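You operate a simulated robot arm through the tools that you are given. There is no shell and no other tool.

Carry out the task below with a simulated robot arm. There is one attempt and no reset: what you move stays moved.

## Task
Put two of the caps from the top of the steel table on the open side of the far belt. Take the bottle from the top of the steel table and leave it on the top of the line shelf. Take the long paddle and leave it on the lane of the far belt. Put two of the nozzles from the top of the square table on the kettle stand. Fetch the wide nozzle from the top of the square table and set it on the kettle stand. The order is free. Set down upright: bottle, nozzle, wide nozzle.

The check looks at the end state, three seconds after you hand in, the way a careful person would. Anything else that was tipped, shoved, dropped, spilled or broken makes it a failure. Lids that push on must go on centred and level and be pressed home; caps that screw on are set level and turned clockwise until they are tight.

## Robot
A 6-joint arm with a two-finger gripper on a trunk, on a base that moves. Base frame: it is fixed to the floor where the robot stands at the start and does not move with it; the origin is under the middle of the robot, x ahead of it, y to its left, z up. Readings come in mm, rad, newtons and seconds.
With the tool pointing down near the work surface it reaches from about 160 to 620 mm from the robot's upright axis, wherever it stands. Its first joint turns from -2.897 to 2.897 rad. Places, roughly: bottle [500, 2250, 1000]; cap (6x6x3 cm) [200, 2200, 900]; kettle stand (59x20 cm) [-340, 4620, 420]; lane of the far belt (22x108 cm) [-2960, 4920, 900]; long paddle (8x3x40 cm) [1800, 4000, 1000]; nozzle (4x4x5 cm) [1900, 4300, 800]; open side of the far belt (17x154 cm) [-3220, 5240, 900]; top of the line shelf [-3900, 3200, 400]; wide nozzle (4x4x5 cm) [1600, 4500, 800]. Payload 2.45 kg.
The tool frame sits at the grasp point between the pads (the TCP): z along the fingers, y along the line on which they close. The tips reach 26 mm beyond it. The gripper opens to 96 mm; its body begins 69 mm behind the TCP.
Orientation is that of the tool frame in the base frame, as [roll, pitch, yaw] about the fixed x, y, z axes, in that order (R = Rz(yaw) Ry(pitch) Rx(roll)). With the fingers straight down and closing along the base's y, the tool's x points along the base's -x, its y along +y and its z along -z.

## Interface
- The arm moves only by the tool step_arm. Its argument "deltas" is a list of rows, each an object of numbers (a shift or turn left out is 0, a gripper value left out holds the last): "x", "y", "z": the shift along the base's x, y, z in units of 250 mm (1.0 is 250 mm); "wx", "wy", "wz": the turn, a rotation vector about the base's x, y, z in units of 180 degrees (1.0 is 180 degrees); "fingers": the gripper command, from -1 (fully open) to 1 (shut), values between in proportion. In form: [{"x": .., "y": .., "z": .., "wx": .., "wy": .., "wz": .., "fingers": ..}, ...]. A call has 1 to 20 rows; each row is the pose to reach, as a shift and turn from the pose commanded when the call began. A call with a number of a shift or a turn outside -1 to 1 is refused whole. Rows are played at 5 a second. More than 50 mm and 0.15 rad between two rows, or a gripper value outside its range, and nothing of the call is played. A pose out of reach is approached as far as the arm can. The call stops where the force on the tool passes 40 N (or 10 N more than at its start, if that is more) or the arm is blocked; 0.2 s more then pass. The fingers move at their own pace (about 119.9 mm/s each) and stop on an object; they squeeze with about 25 N. The grip force told is the motor's: it shows also when the fingers shut on nothing. Time passes only in rows, and 0.2 s behind the last, so rows that repeat a pose let the fingers close. It gives the time, the measured TCP pose, the force on the tool (base axes), the opening and the grip force at its end, in the units of the frame above (readings bear some noise), with the torque about the TCP (base axes, N m) and any sound that the robot's microphone picked up.
- Cameras (640 x 400 px; columns grow to the right, rows downward): "scene" is now at [34.3, 154, 1145.1]; the picture's right is [-0.03, -1.00, 0.00], its down [-0.30, 0.01, -0.96] and it looks along [0.95, -0.03, -0.30] (base axes); focal length 250 px, centre (320, 200). "wrist" rides on the gripper at [82, 3, -98] in the tool frame; the picture's right is [-0.04, 1.00, 0.00], its down [-0.73, -0.03, -0.68] and it looks along [-0.68, -0.03, 0.73] (tool axes); focal length 256 px, centre (320, 200). There is no depth. A picture from a camera that has moved, and an enlarged one, comes with that camera's place and axes in the base frame and with its lens.
- capture(camera): a new picture of that camera. The clock stands still meanwhile.
- lift_body(by): slides the trunk up (or, below 0, down) by that many mm; the arm and the scene camera ride with it, the base frame stays. It gives what a move gives, with no picture.
- roll_base(legs): drives the robot by 1 to 6 legs, each [ahead, turn to the left] in mm and rad, along the robot's own axes; the way and the turn of a leg run together, so that a leg with both is an arc; at most 1500 mm and 3.142 rad a leg. The arm and the cameras ride along, it lands a little off, and it stops where it bumps. It gives what a move gives.
- turn_head(pan, tilt): turns the head with the scene camera to pan (to the left, within 2.705 rad either way) and tilt (down, from -0.506 to 1.204), counted from straight ahead of the robot. It gives what a move gives.
- inspect(camera, box): a new picture of the part [left, top, right, bottom] of that camera's present view, enlarged. The clock stands still meanwhile.
- hand_in(): hands the job in; it is judged then, once.

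Places have to be worked out from the pictures, the camera data and where the tool is seen. Open the gripper and draw the arm clear of the work before you hand the job in, unless the task says otherwise.

The tools are called after "Emit:" as a command line: name --argument value ..., lists and objects as JSON in quotes. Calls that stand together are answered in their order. step_arm: Moves the arm, as the interface text tells. Its arguments: {"type":"object","properties":{"deltas":{"type":"array"}},"required":["deltas"]} The other tools are called the same way: lift_body (by) moves the trunk up or down; roll_base (legs) drives the base; turn_head (pan, tilt) turns the head that bears the scene camera; capture (camera) takes a picture; inspect (camera, box) takes an enlarged picture of a part of a camera's view; hand_in () hands the job in.

At the start:

```text
clock: 0.0
tool_pos: [437.5, 95.1, 999.5]
tcp_rot: [3.141, 0.001, 3.141]
ft_force: [-0.3, 0.0, 0.0]
moment: [0.0, 0.05, 0.03]
gripper_width: 96.0
finger_force: 0.1
trunk travel left (down, up): [-150.0, 0.0]
robot x, y, heading: [-0.4, -1.5, 0.002]
head pan, tilt (commanded): [-0.031, 0.3]
```

scene: 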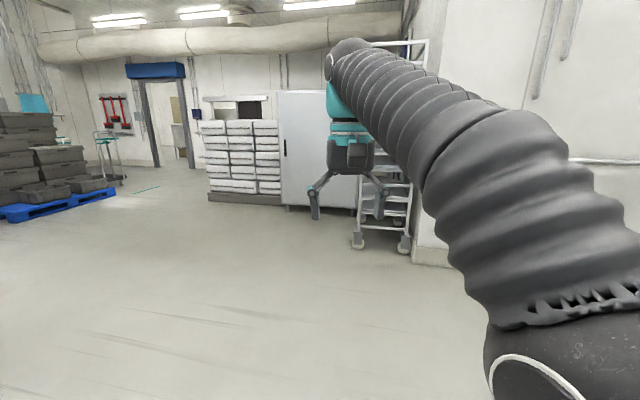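
wrist: 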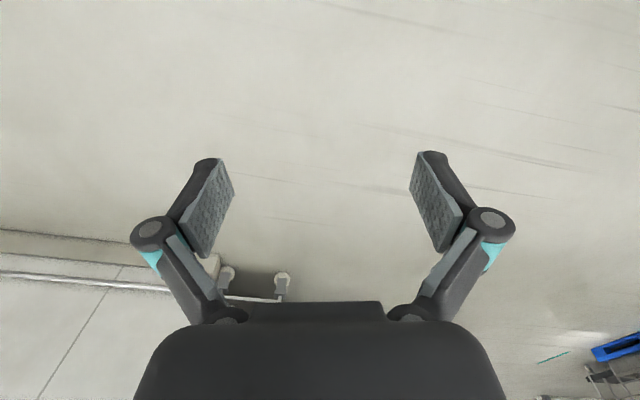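

I start at the origin facing +x; the work is to the left (+y). I turn the head to look around first.

Emit:
turn_head --pan 1.4 --tilt 0.3

Emit:
capture --camera "scene"

```text
clock: 1.6
tool_pos: [437.8, 94.1, 999.0]
tcp_rot: [-3.141, 0.0, -3.141]
ft_force: [-0.5, 0.1, -0.1]
moment: [0.01, -0.01, -0.02]
gripper_width: 96.0
finger_force: 0.1
trunk travel left (down, up): [-150.0, 0.0]
robot x, y, heading: [-2.3, 1.2, -0.001]
head pan, tilt (commanded): [1.4, 0.3]
```

```text
taken
camera scene: at [-43.1, 248.9, 1145.2], right [0.99, -0.17, 0.0], down [-0.05, -0.29, -0.96], along [0.16, 0.94, -0.3], focal length 250 px, centre (320, 200)
```

scene: 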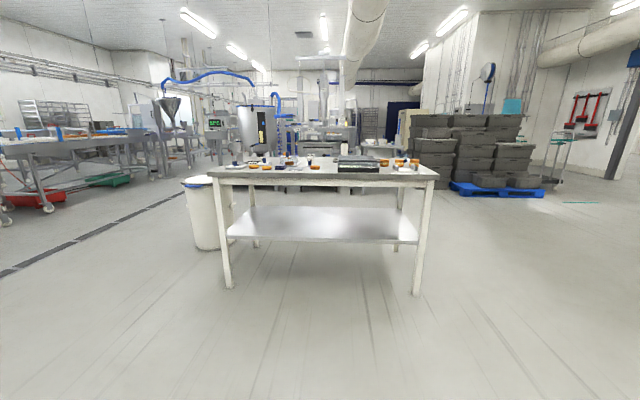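

The steel table is ahead at about y=2200. I look further to the left and zoom on the table.

Emit:
inspect --camera "scene" --box '[200, 130, 450, 200]'

Emit:
inspect --camera "scene" --box '[0, 80, 320, 280]'

Emit:
inspect --camera "scene" --box '[320, 60, 640, 260]'

Emit:
turn_head --pan 2.5 --tilt 0.3

Emit:
capture --camera "scene"

```text
2.56 times, centred on (325, 165) of scene
camera zoom: at [-43.1, 248.9, 1145.2], right [0.99, -0.17, 0.0], down [-0.05, -0.29, -0.96], along [0.16, 0.94, -0.3], focal length 639 px, centre (307, 290)
```

zoom: 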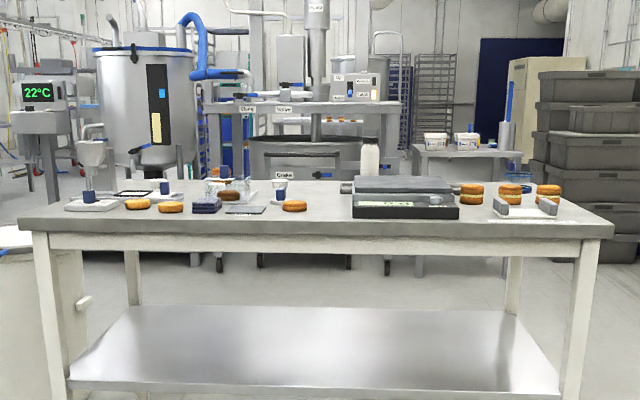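

```text
2.00 times, centred on (160, 180) of scene
camera zoom: at [-43.1, 248.9, 1145.2], right [0.99, -0.17, 0.0], down [-0.05, -0.29, -0.96], along [0.16, 0.94, -0.3], focal length 500 px, centre (640, 240)
```

zoom: 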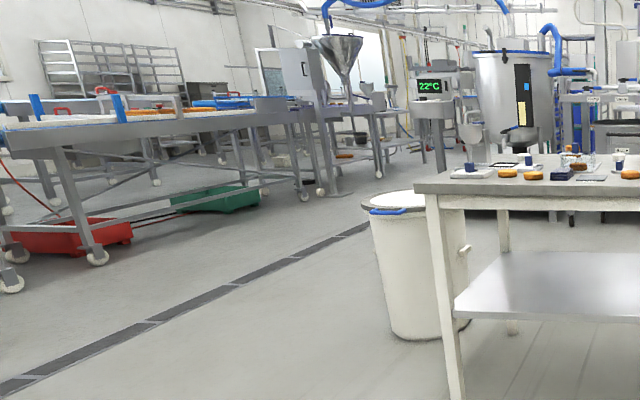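

```text
2.00 times, centred on (480, 160) of scene
camera zoom: at [-43.1, 248.9, 1145.2], right [0.99, -0.17, 0.0], down [-0.05, -0.29, -0.96], along [0.16, 0.94, -0.3], focal length 500 px, centre (0, 280)
```

zoom: 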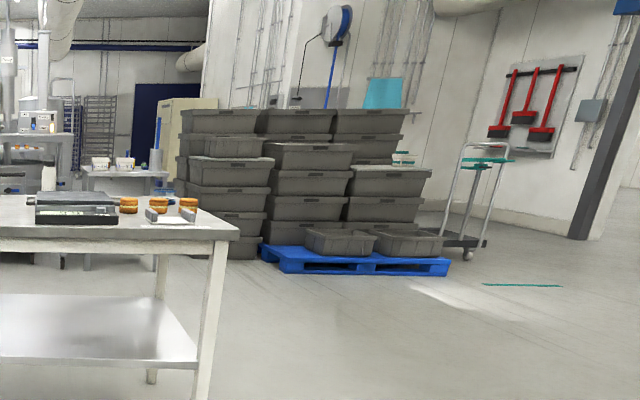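

```text
clock: 2.9
tool_pos: [438.0, 93.7, 999.6]
tcp_rot: [-3.141, -0.002, 3.141]
ft_force: [0.6, 0.5, 0.9]
moment: [-0.02, 0.0, -0.01]
gripper_width: 95.9
finger_force: 0.0
trunk travel left (down, up): [-150.0, 0.0]
robot x, y, heading: [2.1, 3.0, 0.002]
head pan, tilt (commanded): [2.499, 0.3]
```

```text
taken
camera scene: at [-133.8, 212.9, 1145.2], right [0.6, 0.8, 0.0], down [0.24, -0.18, -0.96], along [-0.76, 0.57, -0.3], focal length 250 px, centre (320, 200)
```

scene: 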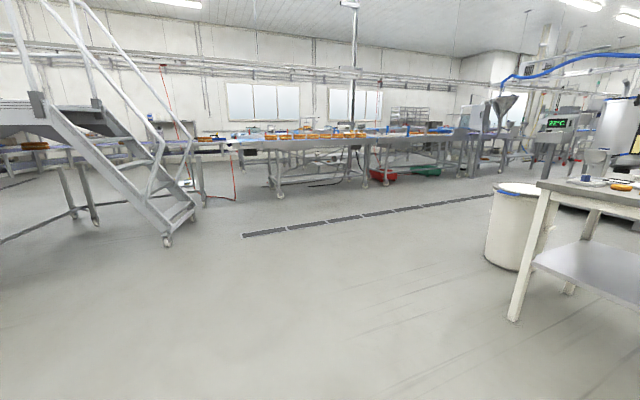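

The table is rotated about -12° and its front edge lies near the line from (-440,1860) to (870,1570). I turn to face it and drive closer for a good look.

Emit:
roll_base --legs '[[0, 1.352], [900, 0]]'

Emit:
turn_head --pan 0.0 --tilt 0.35

Emit:
capture --camera "scene"

Emit:
capture --camera "wrist"

```text
clock: 11.0
tool_pos: [208.4, 1334.7, 999.7]
tcp_rot: [3.141, 0.0, -1.797]
ft_force: [-0.2, 0.2, 0.6]
moment: [-0.01, 0.02, 0.0]
gripper_width: 95.9
finger_force: 0.0
trunk travel left (down, up): [-150.0, 0.0]
robot x, y, heading: [202.7, 888.2, 1.342]
head pan, tilt (commanded): [2.499, 0.3]
```

```text
clock: 13.3
tool_pos: [208.3, 1335.1, 999.1]
tcp_rot: [3.14, -0.002, -1.796]
ft_force: [0.0, 0.6, -0.4]
moment: [-0.01, -0.03, -0.02]
gripper_width: 95.9
finger_force: 0.1
trunk travel left (down, up): [-150.0, 0.0]
robot x, y, heading: [203.2, 888.6, 1.343]
head pan, tilt (commanded): [0.0, 0.351]
```

```text
taken
camera scene: at [56.7, 953.9, 1140.5], right [0.97, -0.22, 0.0], down [-0.08, -0.34, -0.94], along [0.21, 0.92, -0.34], focal length 250 px, centre (320, 200)
```

scene: 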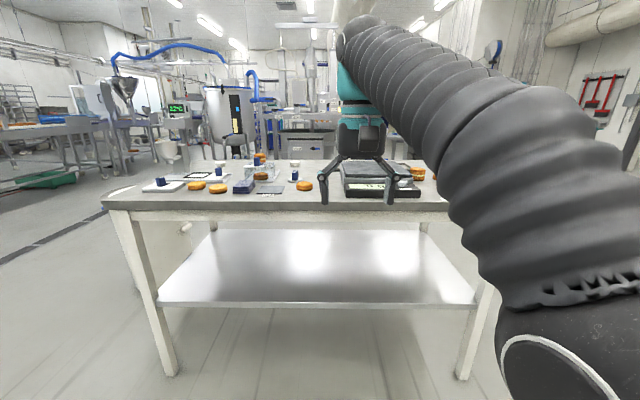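

```text
taken
camera wrist: at [185.7, 1256.6, 1098.2], right [-0.96, 0.26, 0.0], down [0.19, 0.71, 0.68], along [0.18, 0.65, -0.73], focal length 256 px, centre (320, 200)
```

wrist: 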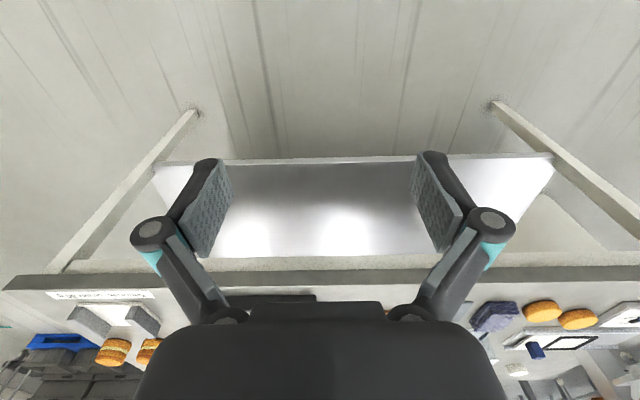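

Now zoom in on the table top to identify caps and the bottle.

Emit:
inspect --camera "scene" --box '[130, 140, 330, 220]'

Emit:
inspect --camera "scene" --box '[300, 100, 460, 210]'

Emit:
inspect --camera "wrist" --box '[440, 280, 640, 400]'

```text
3.20 times, centred on (230, 180) of scene
camera zoom: at [56.7, 953.9, 1140.5], right [0.97, -0.22, 0.0], down [-0.08, -0.34, -0.94], along [0.21, 0.92, -0.34], focal length 799 px, centre (608, 264)
```

zoom: 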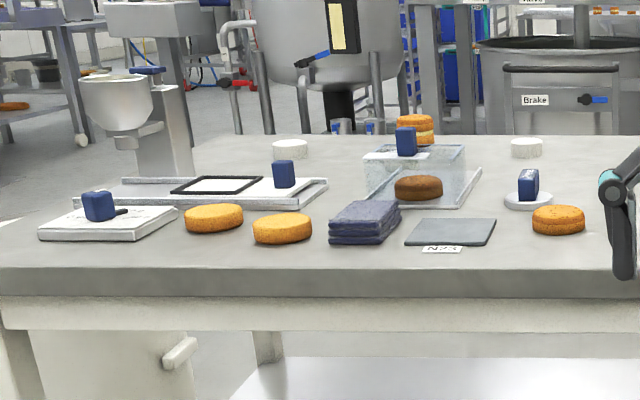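

```text
3.64 times, centred on (380, 155) of scene
camera zoom: at [56.7, 953.9, 1140.5], right [0.97, -0.22, 0.0], down [-0.08, -0.34, -0.94], along [0.21, 0.92, -0.34], focal length 908 px, centre (102, 364)
```

zoom: 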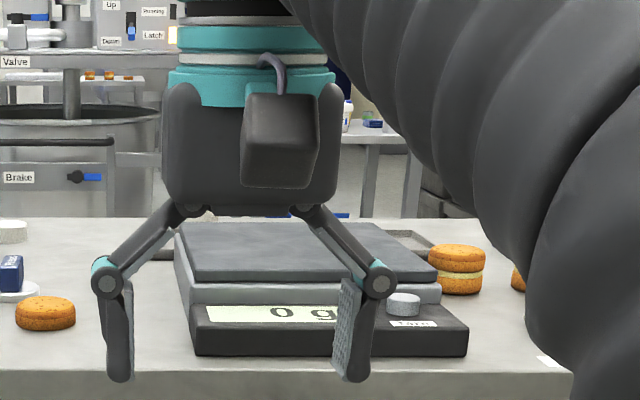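

```text
3.20 times, centred on (540, 340) of wrist
camera zoom: at [185.7, 1256.6, 1098.2], right [-0.96, 0.26, 0.0], down [0.19, 0.71, 0.68], along [0.18, 0.65, -0.73], focal length 819 px, centre (-384, -248)
```

zoom: 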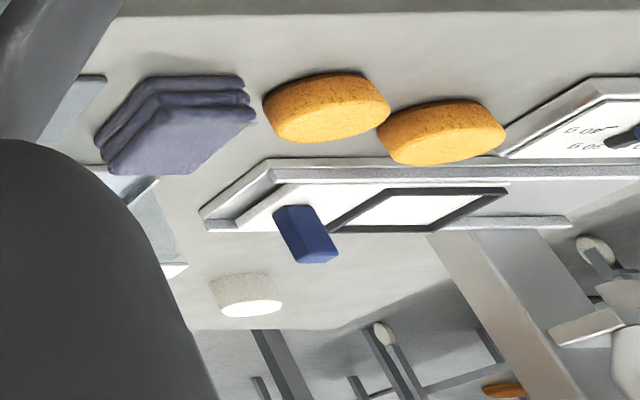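

Single orange discs at the front are ~65 mm wide and white discs at the back ~56 mm; I need a closer look to tell which are the "caps". I drive 300 mm closer.

Emit:
roll_base --legs '[[330, 0]]'

Emit:
turn_head --pan 0.1 --tilt 0.45

Emit:
capture --camera "scene"

Emit:
inspect --camera "scene" --box '[60, 100, 340, 275]'

```text
clock: 15.4
tool_pos: [282.4, 1656.7, 1000.1]
tcp_rot: [3.14, 0.001, -1.799]
ft_force: [0.0, 0.5, 0.6]
moment: [0.0, 0.0, 0.02]
gripper_width: 95.7
finger_force: 0.1
trunk travel left (down, up): [-150.0, 0.0]
robot x, y, heading: [275.1, 1210.2, 1.343]
head pan, tilt (commanded): [0.0, 0.351]
```

```text
clock: 16.1
tool_pos: [283.0, 1657.2, 1000.6]
tcp_rot: [3.141, 0.001, -1.797]
ft_force: [-0.3, 0.7, -0.3]
moment: [0.0, 0.03, -0.01]
gripper_width: 95.8
finger_force: 0.1
trunk travel left (down, up): [-150.0, 0.0]
robot x, y, heading: [274.6, 1208.8, 1.344]
head pan, tilt (commanded): [0.099, 0.45]
```

```text
taken
camera scene: at [121.8, 1276.6, 1131.3], right [0.99, -0.13, 0.0], down [-0.06, -0.43, -0.9], along [0.11, 0.89, -0.43], focal length 250 px, centre (320, 200)
```

scene: 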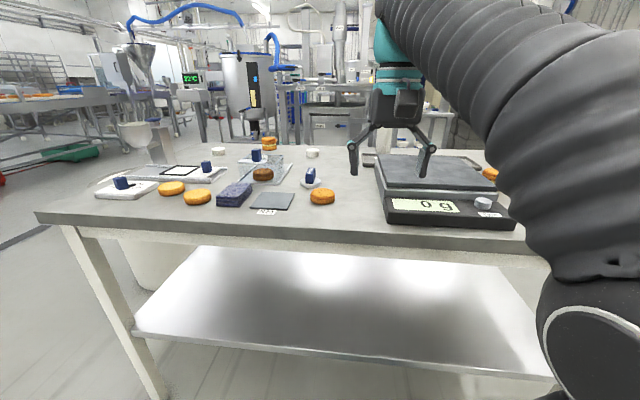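

```text
2.29 times, centred on (200, 188) of scene
camera zoom: at [121.8, 1276.6, 1131.3], right [0.99, -0.13, 0.0], down [-0.06, -0.43, -0.9], along [0.11, 0.89, -0.43], focal length 571 px, centre (594, 229)
```

zoom: 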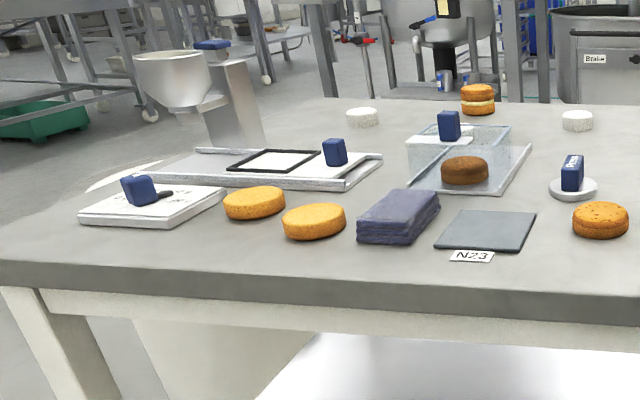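

The white discs measure ~57×57×26 mm (fits "6x6x3 cm") and sit near the hinted place, while orange discs are flatter and wider (~69×17 mm). The white caps and bottle are at the back of the table, so I drive around its right end.

Emit:
roll_base --legs '[[0, -1.563], [1150, 0], [0, 1.57]]'

Emit:
turn_head --pan 0.5 --tilt 0.3

Emit:
capture --camera "scene"

```text
clock: 29.4
tool_pos: [1372.7, 1459.7, 999.4]
tcp_rot: [-3.141, -0.001, -1.738]
ft_force: [-0.5, -0.9, -0.6]
moment: [0.03, -0.01, 0.01]
gripper_width: 95.9
finger_force: 0.1
trunk travel left (down, up): [-150.0, 0.0]
robot x, y, heading: [1392.0, 1013.1, 1.405]
head pan, tilt (commanded): [0.099, 0.45]
```

```text
clock: 30.3
tool_pos: [1371.4, 1460.6, 1000.2]
tcp_rot: [-3.141, 0.001, -1.735]
ft_force: [-1.5, -0.1, 0.8]
moment: [0.0, -0.01, -0.01]
gripper_width: 95.9
finger_force: 0.0
trunk travel left (down, up): [-150.0, 0.0]
robot x, y, heading: [1390.3, 1014.2, 1.404]
head pan, tilt (commanded): [0.499, 0.3]
```

```text
taken
camera scene: at [1197.7, 1065.8, 1145.1], right [0.94, 0.33, 0.0], down [0.1, -0.28, -0.96], along [-0.31, 0.9, -0.3], focal length 250 px, centre (320, 200)
```

scene: 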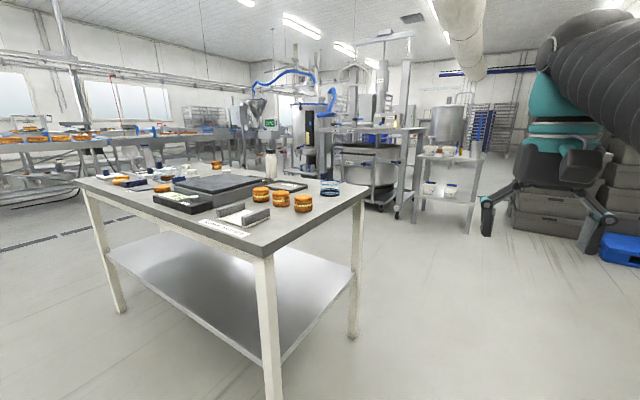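

The way along the right end is clear; I drive past it and turn left toward the back side.

Emit:
roll_base --legs '[[1500, 0], [0, 1.52]]'

Emit:
turn_head --pan 0.4 --tilt 0.3

Emit:
capture --camera "scene"

Emit:
turn_head --pan -1.2 --tilt 0.3

Emit:
capture --camera "scene"

```text
clock: 41.4
tool_pos: [1229.3, 2497.0, 1000.2]
tcp_rot: [3.141, -0.001, -0.265]
ft_force: [-0.8, -0.1, 0.6]
moment: [0.0, -0.01, -0.01]
gripper_width: 96.0
finger_force: 0.1
trunk travel left (down, up): [-150.0, 0.0]
robot x, y, heading: [1676.2, 2473.6, 2.876]
head pan, tilt (commanded): [0.499, 0.3]
```

```text
clock: 42.1
tool_pos: [1229.0, 2497.8, 1000.4]
tcp_rot: [-3.141, 0.001, -0.266]
ft_force: [-0.2, -0.2, 0.0]
moment: [0.0, 0.0, -0.01]
gripper_width: 95.9
finger_force: 0.1
trunk travel left (down, up): [-150.0, 0.0]
robot x, y, heading: [1676.2, 2476.2, 2.88]
head pan, tilt (commanded): [0.4, 0.3]
```

```text
taken
camera scene: at [1601.1, 2292.6, 1145.2], right [-0.13, 0.99, 0.0], down [0.29, 0.04, -0.96], along [-0.95, -0.13, -0.3], focal length 250 px, centre (320, 200)
```

scene: 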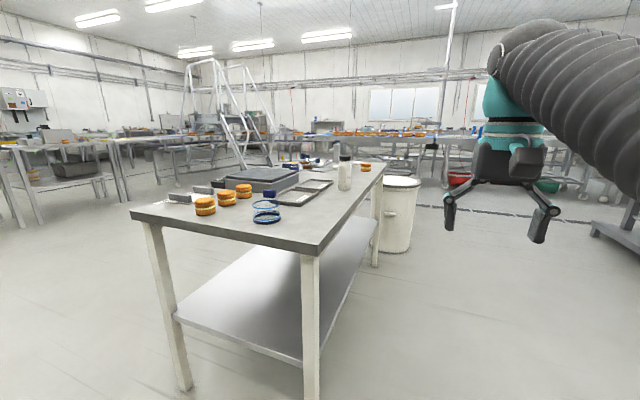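

```text
clock: 43.8
tool_pos: [1229.0, 2498.5, 999.5]
tcp_rot: [3.141, 0.0, -0.266]
ft_force: [-0.1, 0.0, -0.7]
moment: [0.01, -0.03, 0.0]
gripper_width: 96.3
finger_force: 0.1
trunk travel left (down, up): [-150.0, 0.0]
robot x, y, heading: [1675.8, 2472.6, 2.878]
head pan, tilt (commanded): [-1.201, 0.3]
```

```text
taken
camera scene: at [1683.9, 2398.0, 1145.2], right [0.99, 0.1, 0.0], down [0.03, -0.29, -0.96], along [-0.1, 0.95, -0.3], focal length 250 px, centre (320, 200)
```

scene: 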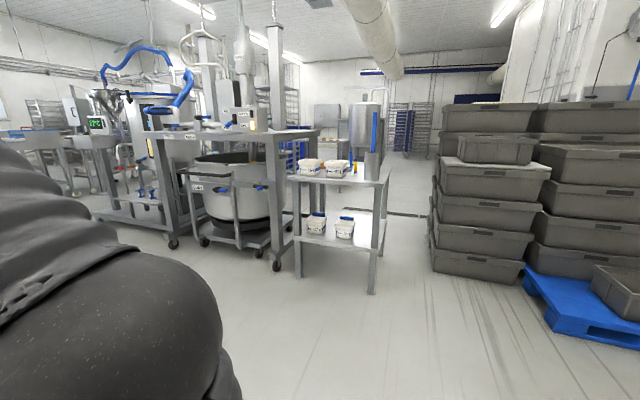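

The bottle stands near (475,2260) ~80 mm from the back edge; the back-right corner is at (1077,2216). I retract and raise the arm, then drive along the back side and face the table.

Emit:
step_arm --deltas '[{"x": 0.18, "y": -0.05, "z": 0.05}, {"x": 0.36, "y": -0.1, "z": 0.1}, {"x": 0.54, "y": -0.15, "z": 0.15}, {"x": 0.6, "y": -0.16, "z": 0.3}, {"x": 0.6, "y": -0.16, "z": 0.4}]'

Emit:
roll_base --legs '[[1050, 0]]'

Emit:
turn_head --pan 1.57 --tilt 0.5

Emit:
capture --camera "scene"

```text
clock: 45.0
tool_pos: [1357.9, 2460.3, 1006.0]
tcp_rot: [3.139, 0.003, -0.266]
ft_force: [-0.3, 0.4, -0.5]
moment: [0.0, 0.01, 0.02]
gripper_width: 96.0
finger_force: 0.0
out of reach, approached as far as the arm can: row 2, 3, 4, 5
trunk travel left (down, up): [-150.0, 0.0]
robot x, y, heading: [1674.7, 2470.9, 2.88]
head pan, tilt (commanded): [-1.201, 0.3]
```

```text
clock: 50.2
tool_pos: [381.9, 2725.7, 1005.5]
tcp_rot: [3.139, 0.003, -0.266]
ft_force: [0.8, 0.1, 0.4]
moment: [0.0, 0.02, 0.01]
gripper_width: 96.0
finger_force: 0.0
trunk travel left (down, up): [-150.0, 0.0]
robot x, y, heading: [702.5, 2738.4, 2.876]
head pan, tilt (commanded): [-1.201, 0.3]
```

```text
clock: 52.6
tool_pos: [381.4, 2725.0, 1006.1]
tcp_rot: [3.139, 0.004, -0.265]
ft_force: [1.0, -0.5, 0.1]
moment: [0.04, -0.01, 0.02]
gripper_width: 95.8
finger_force: 0.0
trunk travel left (down, up): [-150.0, 0.0]
robot x, y, heading: [702.8, 2739.0, 2.876]
head pan, tilt (commanded): [1.571, 0.499]
```

```text
taken
camera scene: at [694.1, 2482.5, 1126.8], right [-0.96, 0.26, 0.0], down [0.13, 0.46, -0.88], along [-0.23, -0.85, -0.48], focal length 250 px, centre (320, 200)
```

scene: 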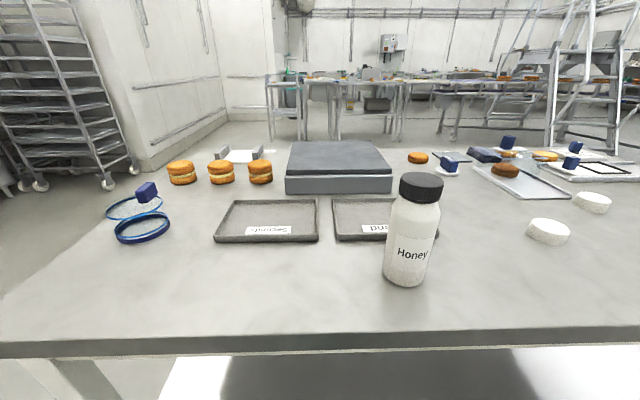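

The bottle is labelled "Honey". I zoom in on the white discs.

Emit:
inspect --camera "scene" --box '[380, 110, 640, 270]'

Emit:
inspect --camera "scene" --box '[100, 130, 460, 300]'

```text
2.46 times, centred on (510, 190) of scene
camera zoom: at [694.1, 2482.5, 1126.8], right [-0.96, 0.26, 0.0], down [0.13, 0.46, -0.88], along [-0.23, -0.85, -0.48], focal length 615 px, centre (-148, 225)
```

zoom: 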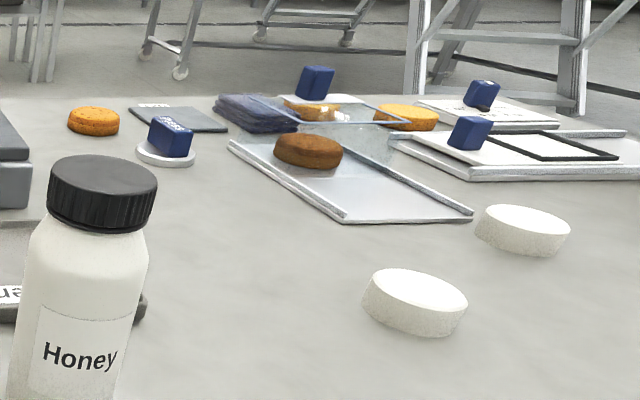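

```text
1.78 times, centred on (280, 215) of scene
camera zoom: at [694.1, 2482.5, 1126.8], right [-0.96, 0.26, 0.0], down [0.13, 0.46, -0.88], along [-0.23, -0.85, -0.48], focal length 444 px, centre (391, 173)
```

zoom: 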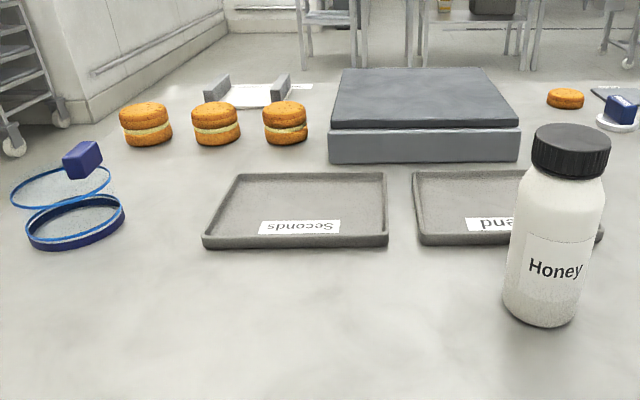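

White discs at about (218,2250), (21,2186) and (-170,2347) measure 6×6×3 cm and match the hint, so they are the caps. The bottle base is at about (503,2250), top z≈1000. I turn the robot to face the table.

Emit:
roll_base --legs '[[0, 1.617]]'

Emit:
turn_head --pan 0.0 --tilt 0.5

Emit:
capture --camera "scene"

Emit:
capture --camera "wrist"

```text
clock: 57.0
tool_pos: [733.5, 2421.6, 1006.2]
tcp_rot: [3.14, 0.004, 1.365]
ft_force: [0.5, -0.3, 0.0]
moment: [0.01, -0.01, 0.01]
gripper_width: 96.1
finger_force: 0.0
trunk travel left (down, up): [-150.0, 0.0]
robot x, y, heading: [700.9, 2740.3, -1.766]
head pan, tilt (commanded): [1.571, 0.499]
```

```text
clock: 58.7
tool_pos: [732.2, 2421.9, 1006.2]
tcp_rot: [3.139, 0.003, 1.366]
ft_force: [-0.7, 0.0, 0.0]
moment: [-0.02, 0.03, -0.02]
gripper_width: 96.0
finger_force: 0.1
trunk travel left (down, up): [-150.0, 0.0]
robot x, y, heading: [698.3, 2739.8, -1.771]
head pan, tilt (commanded): [0.0, 0.499]
```

```text
taken
camera scene: at [849.4, 2675.7, 1126.8], right [-0.98, 0.2, 0.0], down [0.1, 0.47, -0.88], along [-0.18, -0.86, -0.48], focal length 250 px, centre (320, 200)
```

scene: 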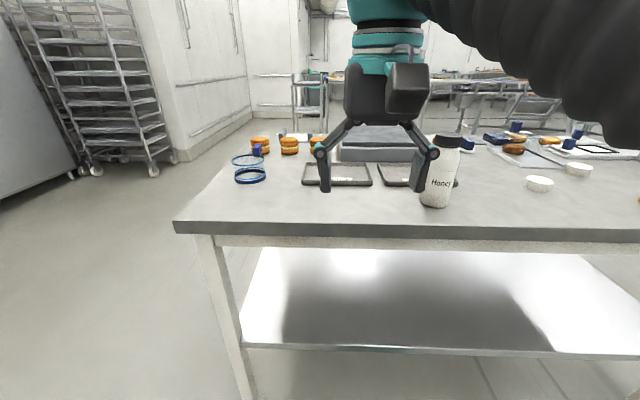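

```text
taken
camera wrist: at [751.8, 2501.4, 1104.5], right [0.97, -0.24, 0.0], down [-0.18, -0.71, 0.68], along [-0.16, -0.66, -0.73], focal length 256 px, centre (320, 200)
```

wrist: 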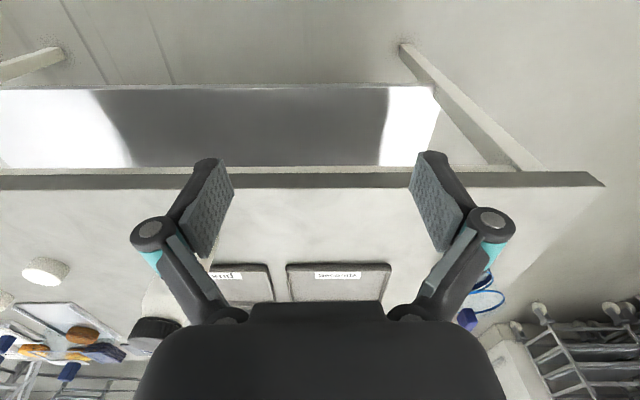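

Bottle axis is at about (504,2251), cap top z≈998. I'll move to a standoff in front of it on the radial line at cap height and check with the cameras.

Emit:
step_arm --deltas '[{"x": -0.144, "y": -0.04, "z": -0.014, "wz": -0.011, "fingers": -1}, {"x": -0.288, "y": -0.08, "z": -0.029, "wz": -0.022}, {"x": -0.432, "y": -0.12, "z": -0.043, "wz": -0.033}, {"x": -0.576, "y": -0.16, "z": -0.058, "wz": -0.044}, {"x": -0.72, "y": -0.196, "z": -0.072, "wz": -0.055}, {"x": -0.72, "y": -0.196, "z": -0.072, "wz": -0.055}]'

Emit:
capture --camera "wrist"

Emit:
capture --camera "scene"

```text
clock: 60.1
tool_pos: [553.6, 2372.6, 986.7]
tcp_rot: [3.139, 0.005, 1.192]
ft_force: [-0.3, -0.1, 1.1]
moment: [0.0, 0.02, -0.03]
gripper_width: 95.8
finger_force: 0.0
trunk travel left (down, up): [-150.0, 0.0]
robot x, y, heading: [703.4, 2741.0, -1.773]
head pan, tilt (commanded): [0.0, 0.499]
```

```text
taken
camera wrist: at [585.2, 2447.8, 1085.1], right [0.91, -0.41, 0.0], down [-0.3, -0.67, 0.68], along [-0.28, -0.62, -0.73], focal length 256 px, centre (320, 200)
```

wrist: 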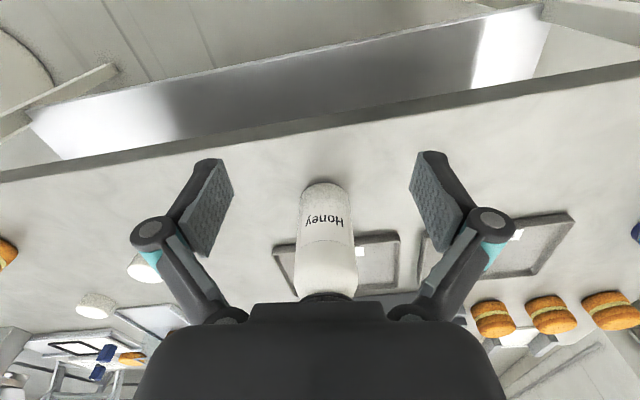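

```text
taken
camera scene: at [849.3, 2675.7, 1126.8], right [-0.98, 0.2, 0.0], down [0.1, 0.47, -0.88], along [-0.18, -0.86, -0.48], focal length 250 px, centre (320, 200)
```

scene: 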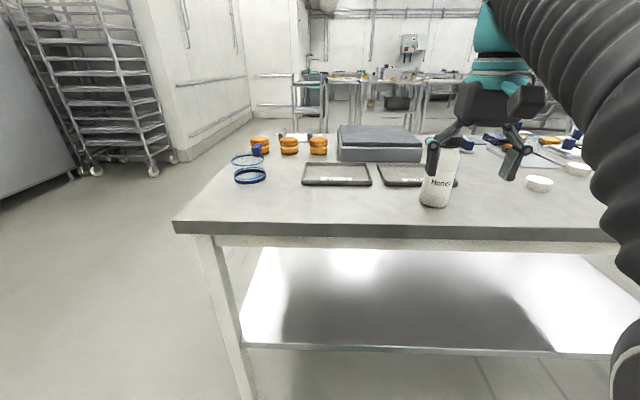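

The bottle is centred between the open fingers, ~135 mm ahead. I slide in along the approach line at cap height.

Emit:
step_arm --deltas '[{"x": -0.05, "y": -0.126}, {"x": -0.1, "y": -0.251}, {"x": -0.14, "y": -0.352}, {"x": -0.17, "y": -0.43}, {"x": -0.199, "y": -0.502}, {"x": -0.199, "y": -0.502}]'

Emit:
capture --camera "wrist"

Emit:
inspect --camera "scene" --box '[360, 80, 600, 230]'

```text
clock: 61.5
tool_pos: [504.0, 2248.2, 988.7]
tcp_rot: [3.139, 0.004, 1.191]
ft_force: [0.4, -0.3, 0.3]
moment: [0.02, 0.01, 0.0]
gripper_width: 96.1
finger_force: 0.1
trunk travel left (down, up): [-150.0, 0.0]
robot x, y, heading: [700.3, 2736.0, -1.779]
head pan, tilt (commanded): [0.0, 0.499]
```

```text
taken
camera wrist: at [536.3, 2323.9, 1086.3], right [0.91, -0.41, 0.0], down [-0.3, -0.67, 0.68], along [-0.28, -0.62, -0.73], focal length 256 px, centre (320, 200)
```

wrist: 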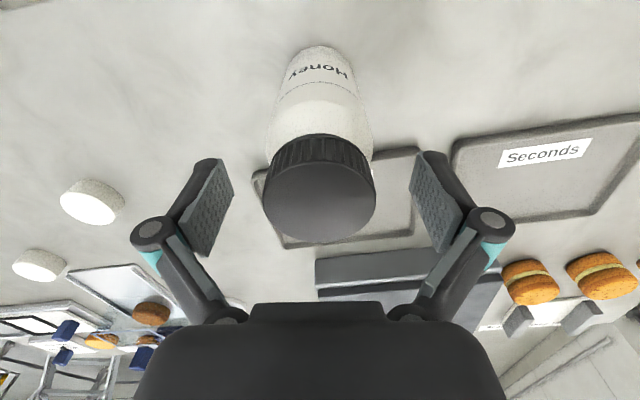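

```text
2.67 times, centred on (480, 155) of scene
camera zoom: at [849.2, 2675.7, 1126.8], right [-0.98, 0.2, 0.0], down [0.1, 0.47, -0.88], along [-0.18, -0.86, -0.48], focal length 666 px, centre (-107, 320)
```

zoom: 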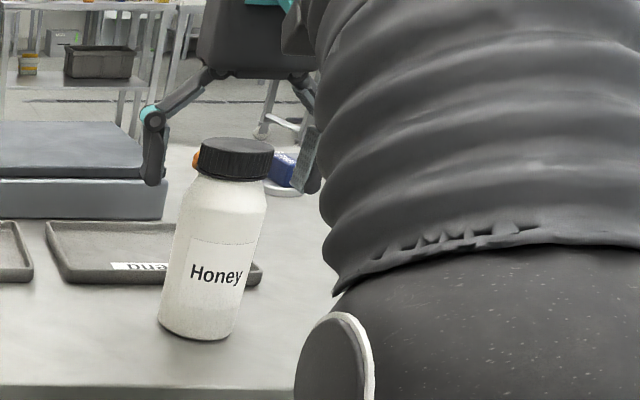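

The cap is centred at the TCP. Close the gripper.

Emit:
step_arm --deltas '[{"fingers": 1}, {"fingers": 1}, {"fingers": 1}, {"fingers": 1}]'

Emit:
capture --camera "wrist"

```text
clock: 62.5
tool_pos: [504.6, 2249.4, 989.4]
tcp_rot: [3.14, 0.005, 1.192]
ft_force: [-2.1, -4.2, 20.8]
moment: [-0.1, -0.07, 0.01]
gripper_width: 56.0
finger_force: 24.7
trunk travel left (down, up): [-150.0, 0.0]
robot x, y, heading: [696.6, 2738.2, -1.774]
head pan, tilt (commanded): [0.0, 0.499]
```

```text
taken
camera wrist: at [536.6, 2324.7, 1087.2], right [0.91, -0.41, 0.0], down [-0.3, -0.67, 0.68], along [-0.28, -0.62, -0.73], focal length 256 px, centre (320, 200)
```

wrist: 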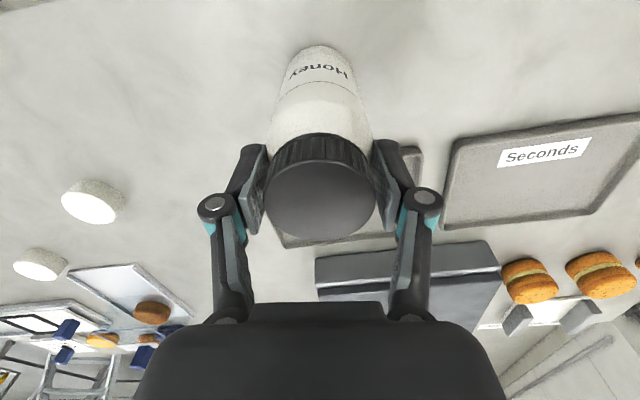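

Gripped at 56 mm. I lift slowly and check the load.

Emit:
step_arm --deltas '[{"z": 0.04}, {"z": 0.08}, {"z": 0.12}, {"z": 0.16}, {"z": 0.16}]'

Emit:
capture --camera "wrist"

Emit:
capture --camera "scene"

```text
clock: 63.7
tool_pos: [508.4, 2254.6, 991.4]
tcp_rot: [3.139, 0.007, 1.192]
ft_force: [-1.0, 0.5, 0.5]
moment: [0.01, -0.04, 0.0]
gripper_width: 55.2
finger_force: 25.3
out of reach, approached as far as the arm can: row 1, 2, 3, 4, 5
trunk travel left (down, up): [-150.0, 0.0]
robot x, y, heading: [698.7, 2738.2, -1.772]
head pan, tilt (commanded): [0.0, 0.499]
```

```text
taken
camera wrist: at [540.6, 2330.0, 1089.3], right [0.91, -0.41, 0.0], down [-0.3, -0.67, 0.68], along [-0.28, -0.62, -0.73], focal length 256 px, centre (320, 200)
```

wrist: 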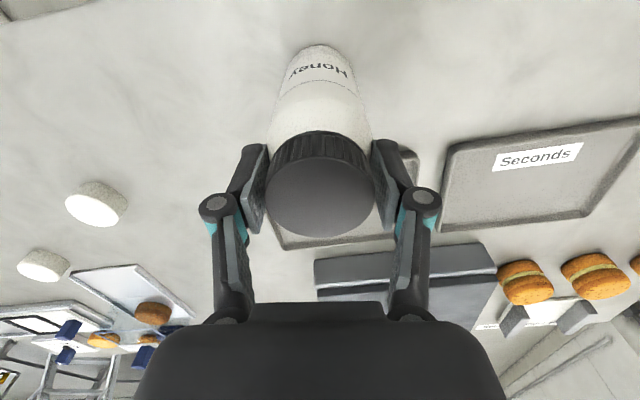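

```text
taken
camera scene: at [849.2, 2675.6, 1126.6], right [-0.98, 0.2, 0.0], down [0.1, 0.47, -0.88], along [-0.18, -0.86, -0.48], focal length 250 px, centre (320, 200)
```

scene: 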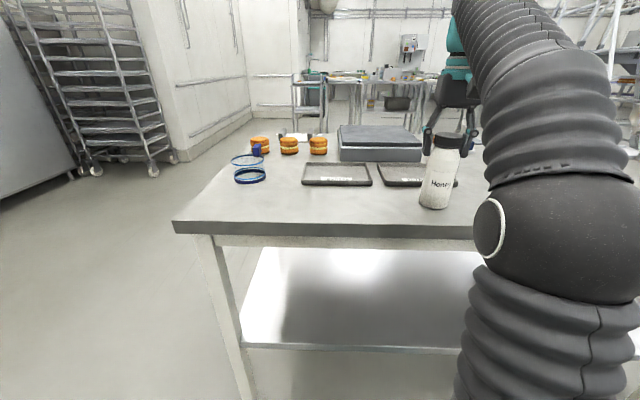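

The arm is at its upper limit at this radius (z≈991), so it only grazes. At smaller radius it reaches higher, so I ease the bottle straight toward the robot while following the reach boundary upward.

Emit:
step_arm --deltas '[{"x": 0.0295, "y": 0.0744, "z": 0.008}, {"x": 0.059, "y": 0.1488, "z": 0.02}, {"x": 0.0886, "y": 0.2232, "z": 0.036}, {"x": 0.118, "y": 0.2976, "z": 0.056}, {"x": 0.118, "y": 0.2976, "z": 0.056}]'

Emit:
capture --camera "wrist"

Emit:
capture --camera "scene"

```text
clock: 64.9
tool_pos: [536.9, 2326.9, 1005.7]
tcp_rot: [3.139, 0.0, 1.192]
ft_force: [0.3, -0.3, -3.2]
moment: [-0.03, 0.03, 0.01]
gripper_width: 46.5
finger_force: 25.4
trunk travel left (down, up): [-150.0, 0.0]
robot x, y, heading: [700.9, 2741.7, -1.771]
head pan, tilt (commanded): [0.0, 0.499]
```

```text
taken
camera wrist: at [568.5, 2402.4, 1103.2], right [0.91, -0.41, 0.0], down [-0.3, -0.67, 0.68], along [-0.28, -0.62, -0.73], focal length 256 px, centre (320, 200)
```

wrist: 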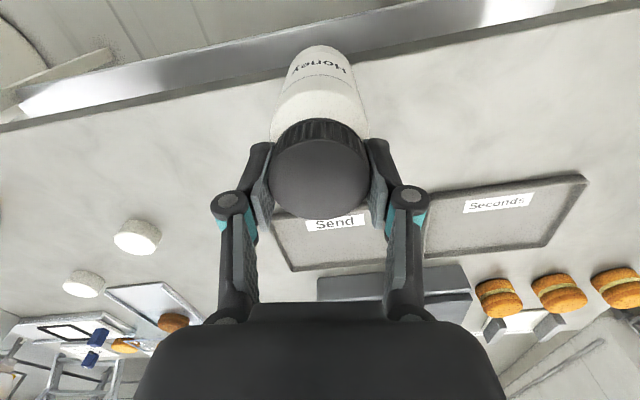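

```text
taken
camera scene: at [849.2, 2675.5, 1126.7], right [-0.98, 0.2, 0.0], down [0.1, 0.47, -0.88], along [-0.18, -0.86, -0.48], focal length 250 px, centre (320, 200)
```

scene: 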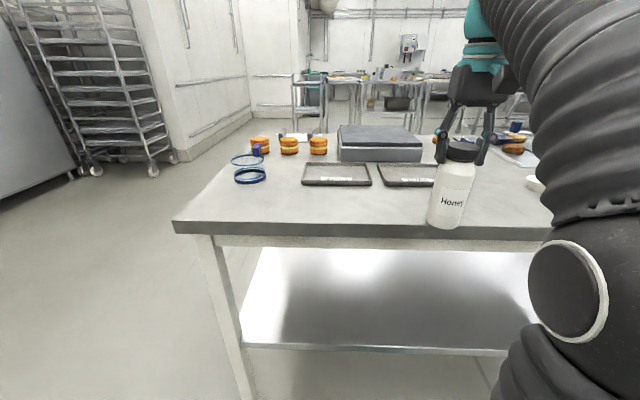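

The load reads ~3 N and the grip moved from 56 to 46.5 mm; I zoom in to see how the bottle is held.

Emit:
inspect --camera "scene" --box '[400, 110, 540, 250]'

Emit:
inspect --camera "wrist" --box '[200, 20, 440, 260]'

```text
2.86 times, centred on (470, 180) of scene
camera zoom: at [849.2, 2675.5, 1126.7], right [-0.98, 0.2, 0.0], down [0.1, 0.47, -0.88], along [-0.18, -0.86, -0.48], focal length 714 px, centre (-109, 257)
```

zoom: 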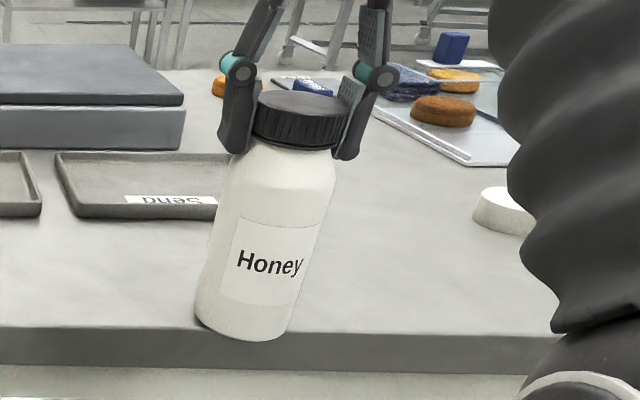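

```text
1.67 times, centred on (320, 140) of wrist
camera zoom: at [568.5, 2402.4, 1103.2], right [0.91, -0.41, 0.0], down [-0.3, -0.67, 0.68], along [-0.28, -0.62, -0.73], focal length 427 px, centre (320, 300)
```

zoom: 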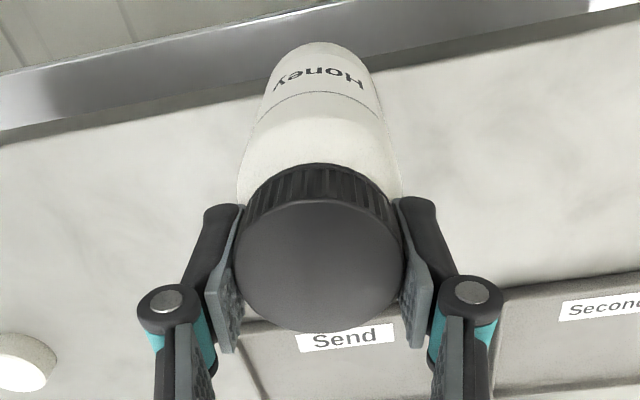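

The cap is now held firmly between the pads with the cap top near TCP level and the bottle hanging upright. I pull in and up a bit more so it clears the table, then back the base away.

Emit:
step_arm --deltas '[{"x": 0.022, "y": 0.056, "z": 0.012}, {"x": 0.044, "y": 0.112, "z": 0.024}, {"x": 0.066, "y": 0.167, "z": 0.028}, {"x": 0.066, "y": 0.167, "z": 0.028}]'

Emit:
capture --camera "scene"

```text
clock: 65.9
tool_pos: [554.6, 2370.7, 1010.9]
tcp_rot: [3.138, 0.004, 1.192]
ft_force: [0.2, -0.1, -3.0]
moment: [-0.01, 0.01, 0.01]
gripper_width: 46.5
finger_force: 25.2
trunk travel left (down, up): [-150.0, 0.0]
robot x, y, heading: [702.2, 2735.7, -1.775]
head pan, tilt (commanded): [0.0, 0.499]
```

```text
taken
camera scene: at [849.2, 2675.6, 1126.8], right [-0.98, 0.2, 0.0], down [0.1, 0.47, -0.88], along [-0.18, -0.86, -0.48], focal length 250 px, centre (320, 200)
```

scene: 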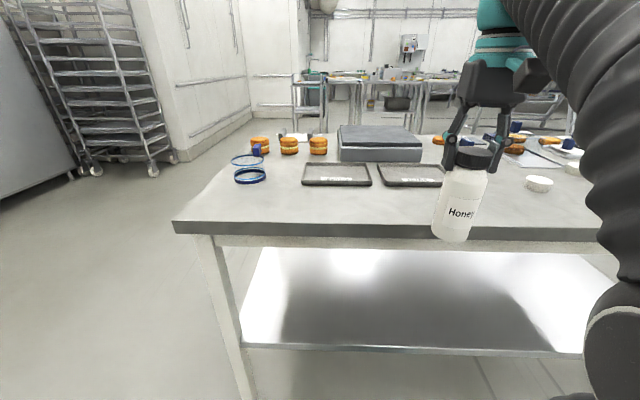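

The bottle is clear (≈20 mm above the table). I back away from the table and look toward the -x side for the route to the line shelf.

Emit:
roll_base --legs '[[-400, 0]]'

Emit:
roll_base --legs '[[0, -1.36]]'

Emit:
turn_head --pan 0.3 --tilt 0.25

Emit:
capture --camera "scene"

Emit:
capture --camera "wrist"

```text
clock: 68.4
tool_pos: [636.5, 2772.6, 1010.7]
tcp_rot: [3.139, 0.003, 1.188]
ft_force: [0.3, 0.3, -3.2]
moment: [0.01, 0.01, -0.01]
gripper_width: 46.6
finger_force: 24.7
trunk travel left (down, up): [-150.0, 0.0]
robot x, y, heading: [782.6, 3142.3, -1.78]
head pan, tilt (commanded): [0.0, 0.499]
```

```text
clock: 72.1
tool_pos: [391.9, 3200.1, 1010.8]
tcp_rot: [3.14, 0.005, -0.15]
ft_force: [-0.1, 0.4, -4.2]
moment: [0.03, 0.0, 0.03]
gripper_width: 46.6
finger_force: 24.4
trunk travel left (down, up): [-150.0, 0.0]
robot x, y, heading: [784.8, 3140.4, -3.117]
head pan, tilt (commanded): [0.0, 0.499]
```

```text
clock: 72.9
tool_pos: [392.0, 3201.2, 1011.5]
tcp_rot: [3.139, 0.001, -0.151]
ft_force: [-0.3, 0.7, -3.6]
moment: [0.03, 0.04, -0.01]
gripper_width: 46.5
finger_force: 25.0
trunk travel left (down, up): [-150.0, 0.0]
robot x, y, heading: [783.0, 3138.4, -3.118]
head pan, tilt (commanded): [0.3, 0.25]
```

```text
taken
camera scene: at [760.8, 2953.6, 1149.8], right [-0.32, 0.95, 0.0], down [0.23, 0.08, -0.97], along [-0.92, -0.31, -0.25], focal length 250 px, centre (320, 200)
```

scene: 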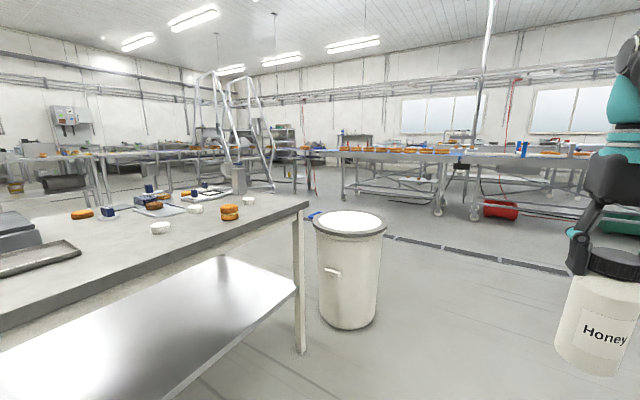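

```text
taken
camera wrist: at [471.9, 3184.8, 1108.8], right [-0.19, -0.98, 0.0], down [-0.72, 0.14, 0.68], along [-0.67, 0.13, -0.73], focal length 256 px, centre (320, 200)
```

wrist: 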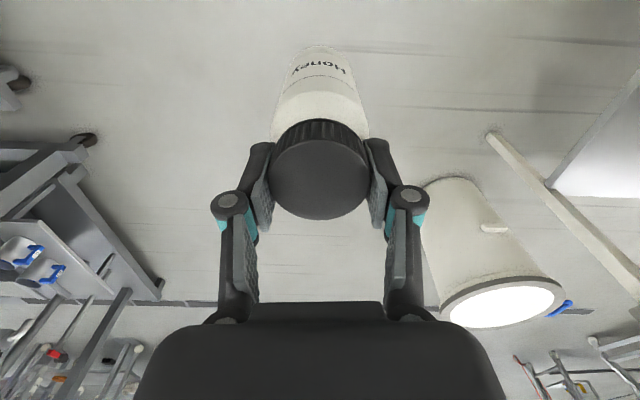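

Zoom in on the region of the line shelf (around pixel (418,181)) and the belts.

Emit:
inspect --camera "scene" --box '[320, 110, 580, 240]'

Emit:
inspect --camera "scene" --box '[180, 60, 340, 220]'

Emit:
turn_head --pan -0.5 --tilt 0.2

Emit:
capture --camera "scene"

```text
2.46 times, centred on (450, 175) of scene
camera zoom: at [760.8, 2953.6, 1149.8], right [-0.32, 0.95, 0.0], down [0.23, 0.08, -0.97], along [-0.92, -0.31, -0.25], focal length 615 px, centre (0, 262)
```

zoom: 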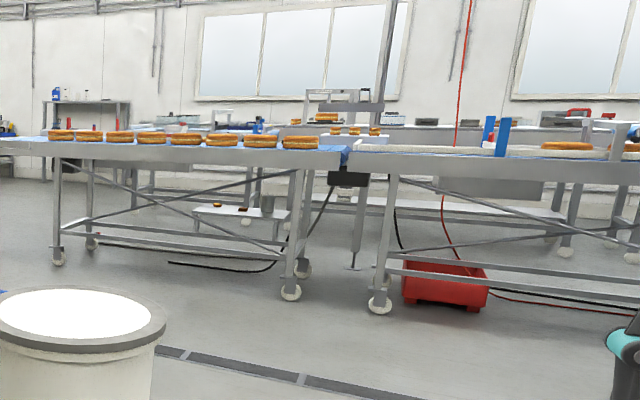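

```text
2.50 times, centred on (260, 140) of scene
camera zoom: at [760.8, 2953.6, 1149.8], right [-0.32, 0.95, 0.0], down [0.23, 0.08, -0.97], along [-0.92, -0.31, -0.25], focal length 624 px, centre (470, 350)
```

zoom: 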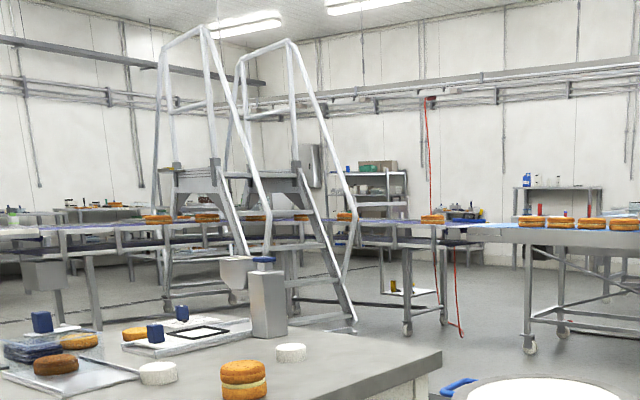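

```text
clock: 74.0
tool_pos: [393.2, 3199.7, 1010.5]
tcp_rot: [3.14, 0.004, -0.15]
ft_force: [0.2, 0.6, -3.9]
moment: [0.0, -0.02, -0.02]
gripper_width: 46.4
finger_force: 24.8
trunk travel left (down, up): [-150.0, 0.0]
robot x, y, heading: [784.2, 3140.3, -3.12]
head pan, tilt (commanded): [-0.499, 0.201]
```

```text
taken
camera scene: at [766.5, 3025.8, 1154.5], right [0.46, 0.89, 0.0], down [0.18, -0.09, -0.98], along [-0.87, 0.45, -0.2], focal length 250 px, centre (320, 200)
```

scene: 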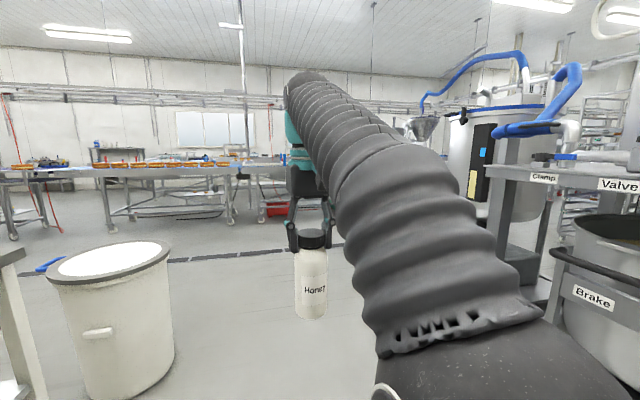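

The line shelf appears to be a low white bench at about (-3880,3190,400) near the first belt. The bin reaches y≈2840, so I route past it at y≈3400.

Emit:
roll_base --legs '[[0, -0.21], [1450, 0], [0, 0.22], [900, 0]]'

Emit:
turn_head --pan 0.1 --tilt 0.35

Emit:
capture --camera "scene"

```text
clock: 87.0
tool_pos: [-1913.7, 3376.6, 1010.9]
tcp_rot: [3.141, 0.003, -0.129]
ft_force: [-0.9, 0.8, -2.3]
moment: [0.01, -0.01, 0.01]
gripper_width: 46.4
finger_force: 26.0
trunk travel left (down, up): [-150.0, 0.0]
robot x, y, heading: [-1522.2, 3322.2, -3.102]
head pan, tilt (commanded): [-0.499, 0.201]
```

```text
clock: 88.0
tool_pos: [-1915.9, 3377.8, 1010.3]
tcp_rot: [3.139, 0.004, -0.126]
ft_force: [0.2, -0.5, -3.4]
moment: [0.0, 0.02, 0.0]
gripper_width: 46.1
finger_force: 25.2
trunk travel left (down, up): [-150.0, 0.0]
robot x, y, heading: [-1521.2, 3329.7, -3.094]
head pan, tilt (commanded): [0.099, 0.351]
```

```text
taken
camera scene: at [-1545.9, 3157.0, 1140.5], right [-0.14, 0.99, 0.0], down [0.34, 0.05, -0.94], along [-0.93, -0.13, -0.34], focal length 250 px, centre (320, 200)
```

scene: 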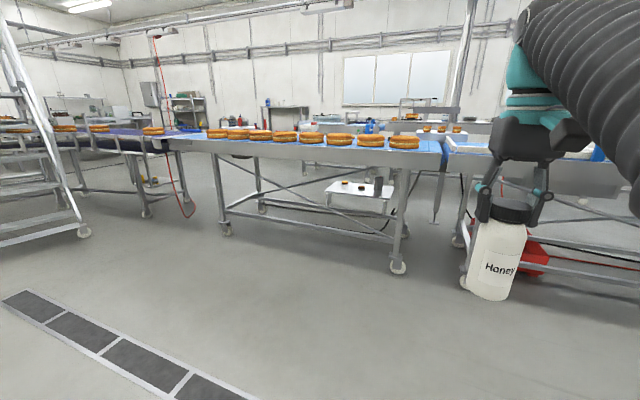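

Emit:
inspect --camera "scene" --box '[200, 100, 480, 290]'

```text
2.11 times, centred on (340, 195) of scene
camera zoom: at [-1545.9, 3157.0, 1140.5], right [-0.14, 0.99, 0.0], down [0.34, 0.05, -0.94], along [-0.93, -0.13, -0.34], focal length 526 px, centre (278, 210)
```

zoom: 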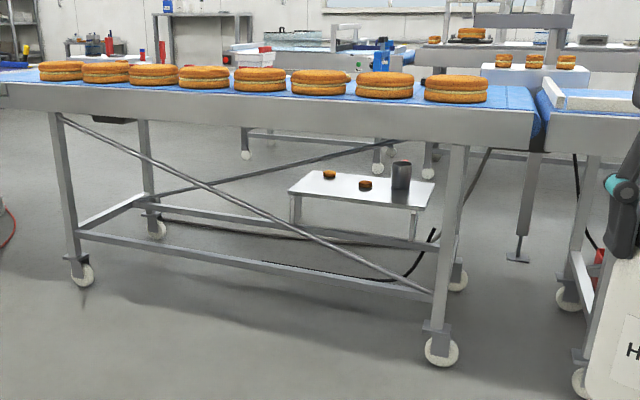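

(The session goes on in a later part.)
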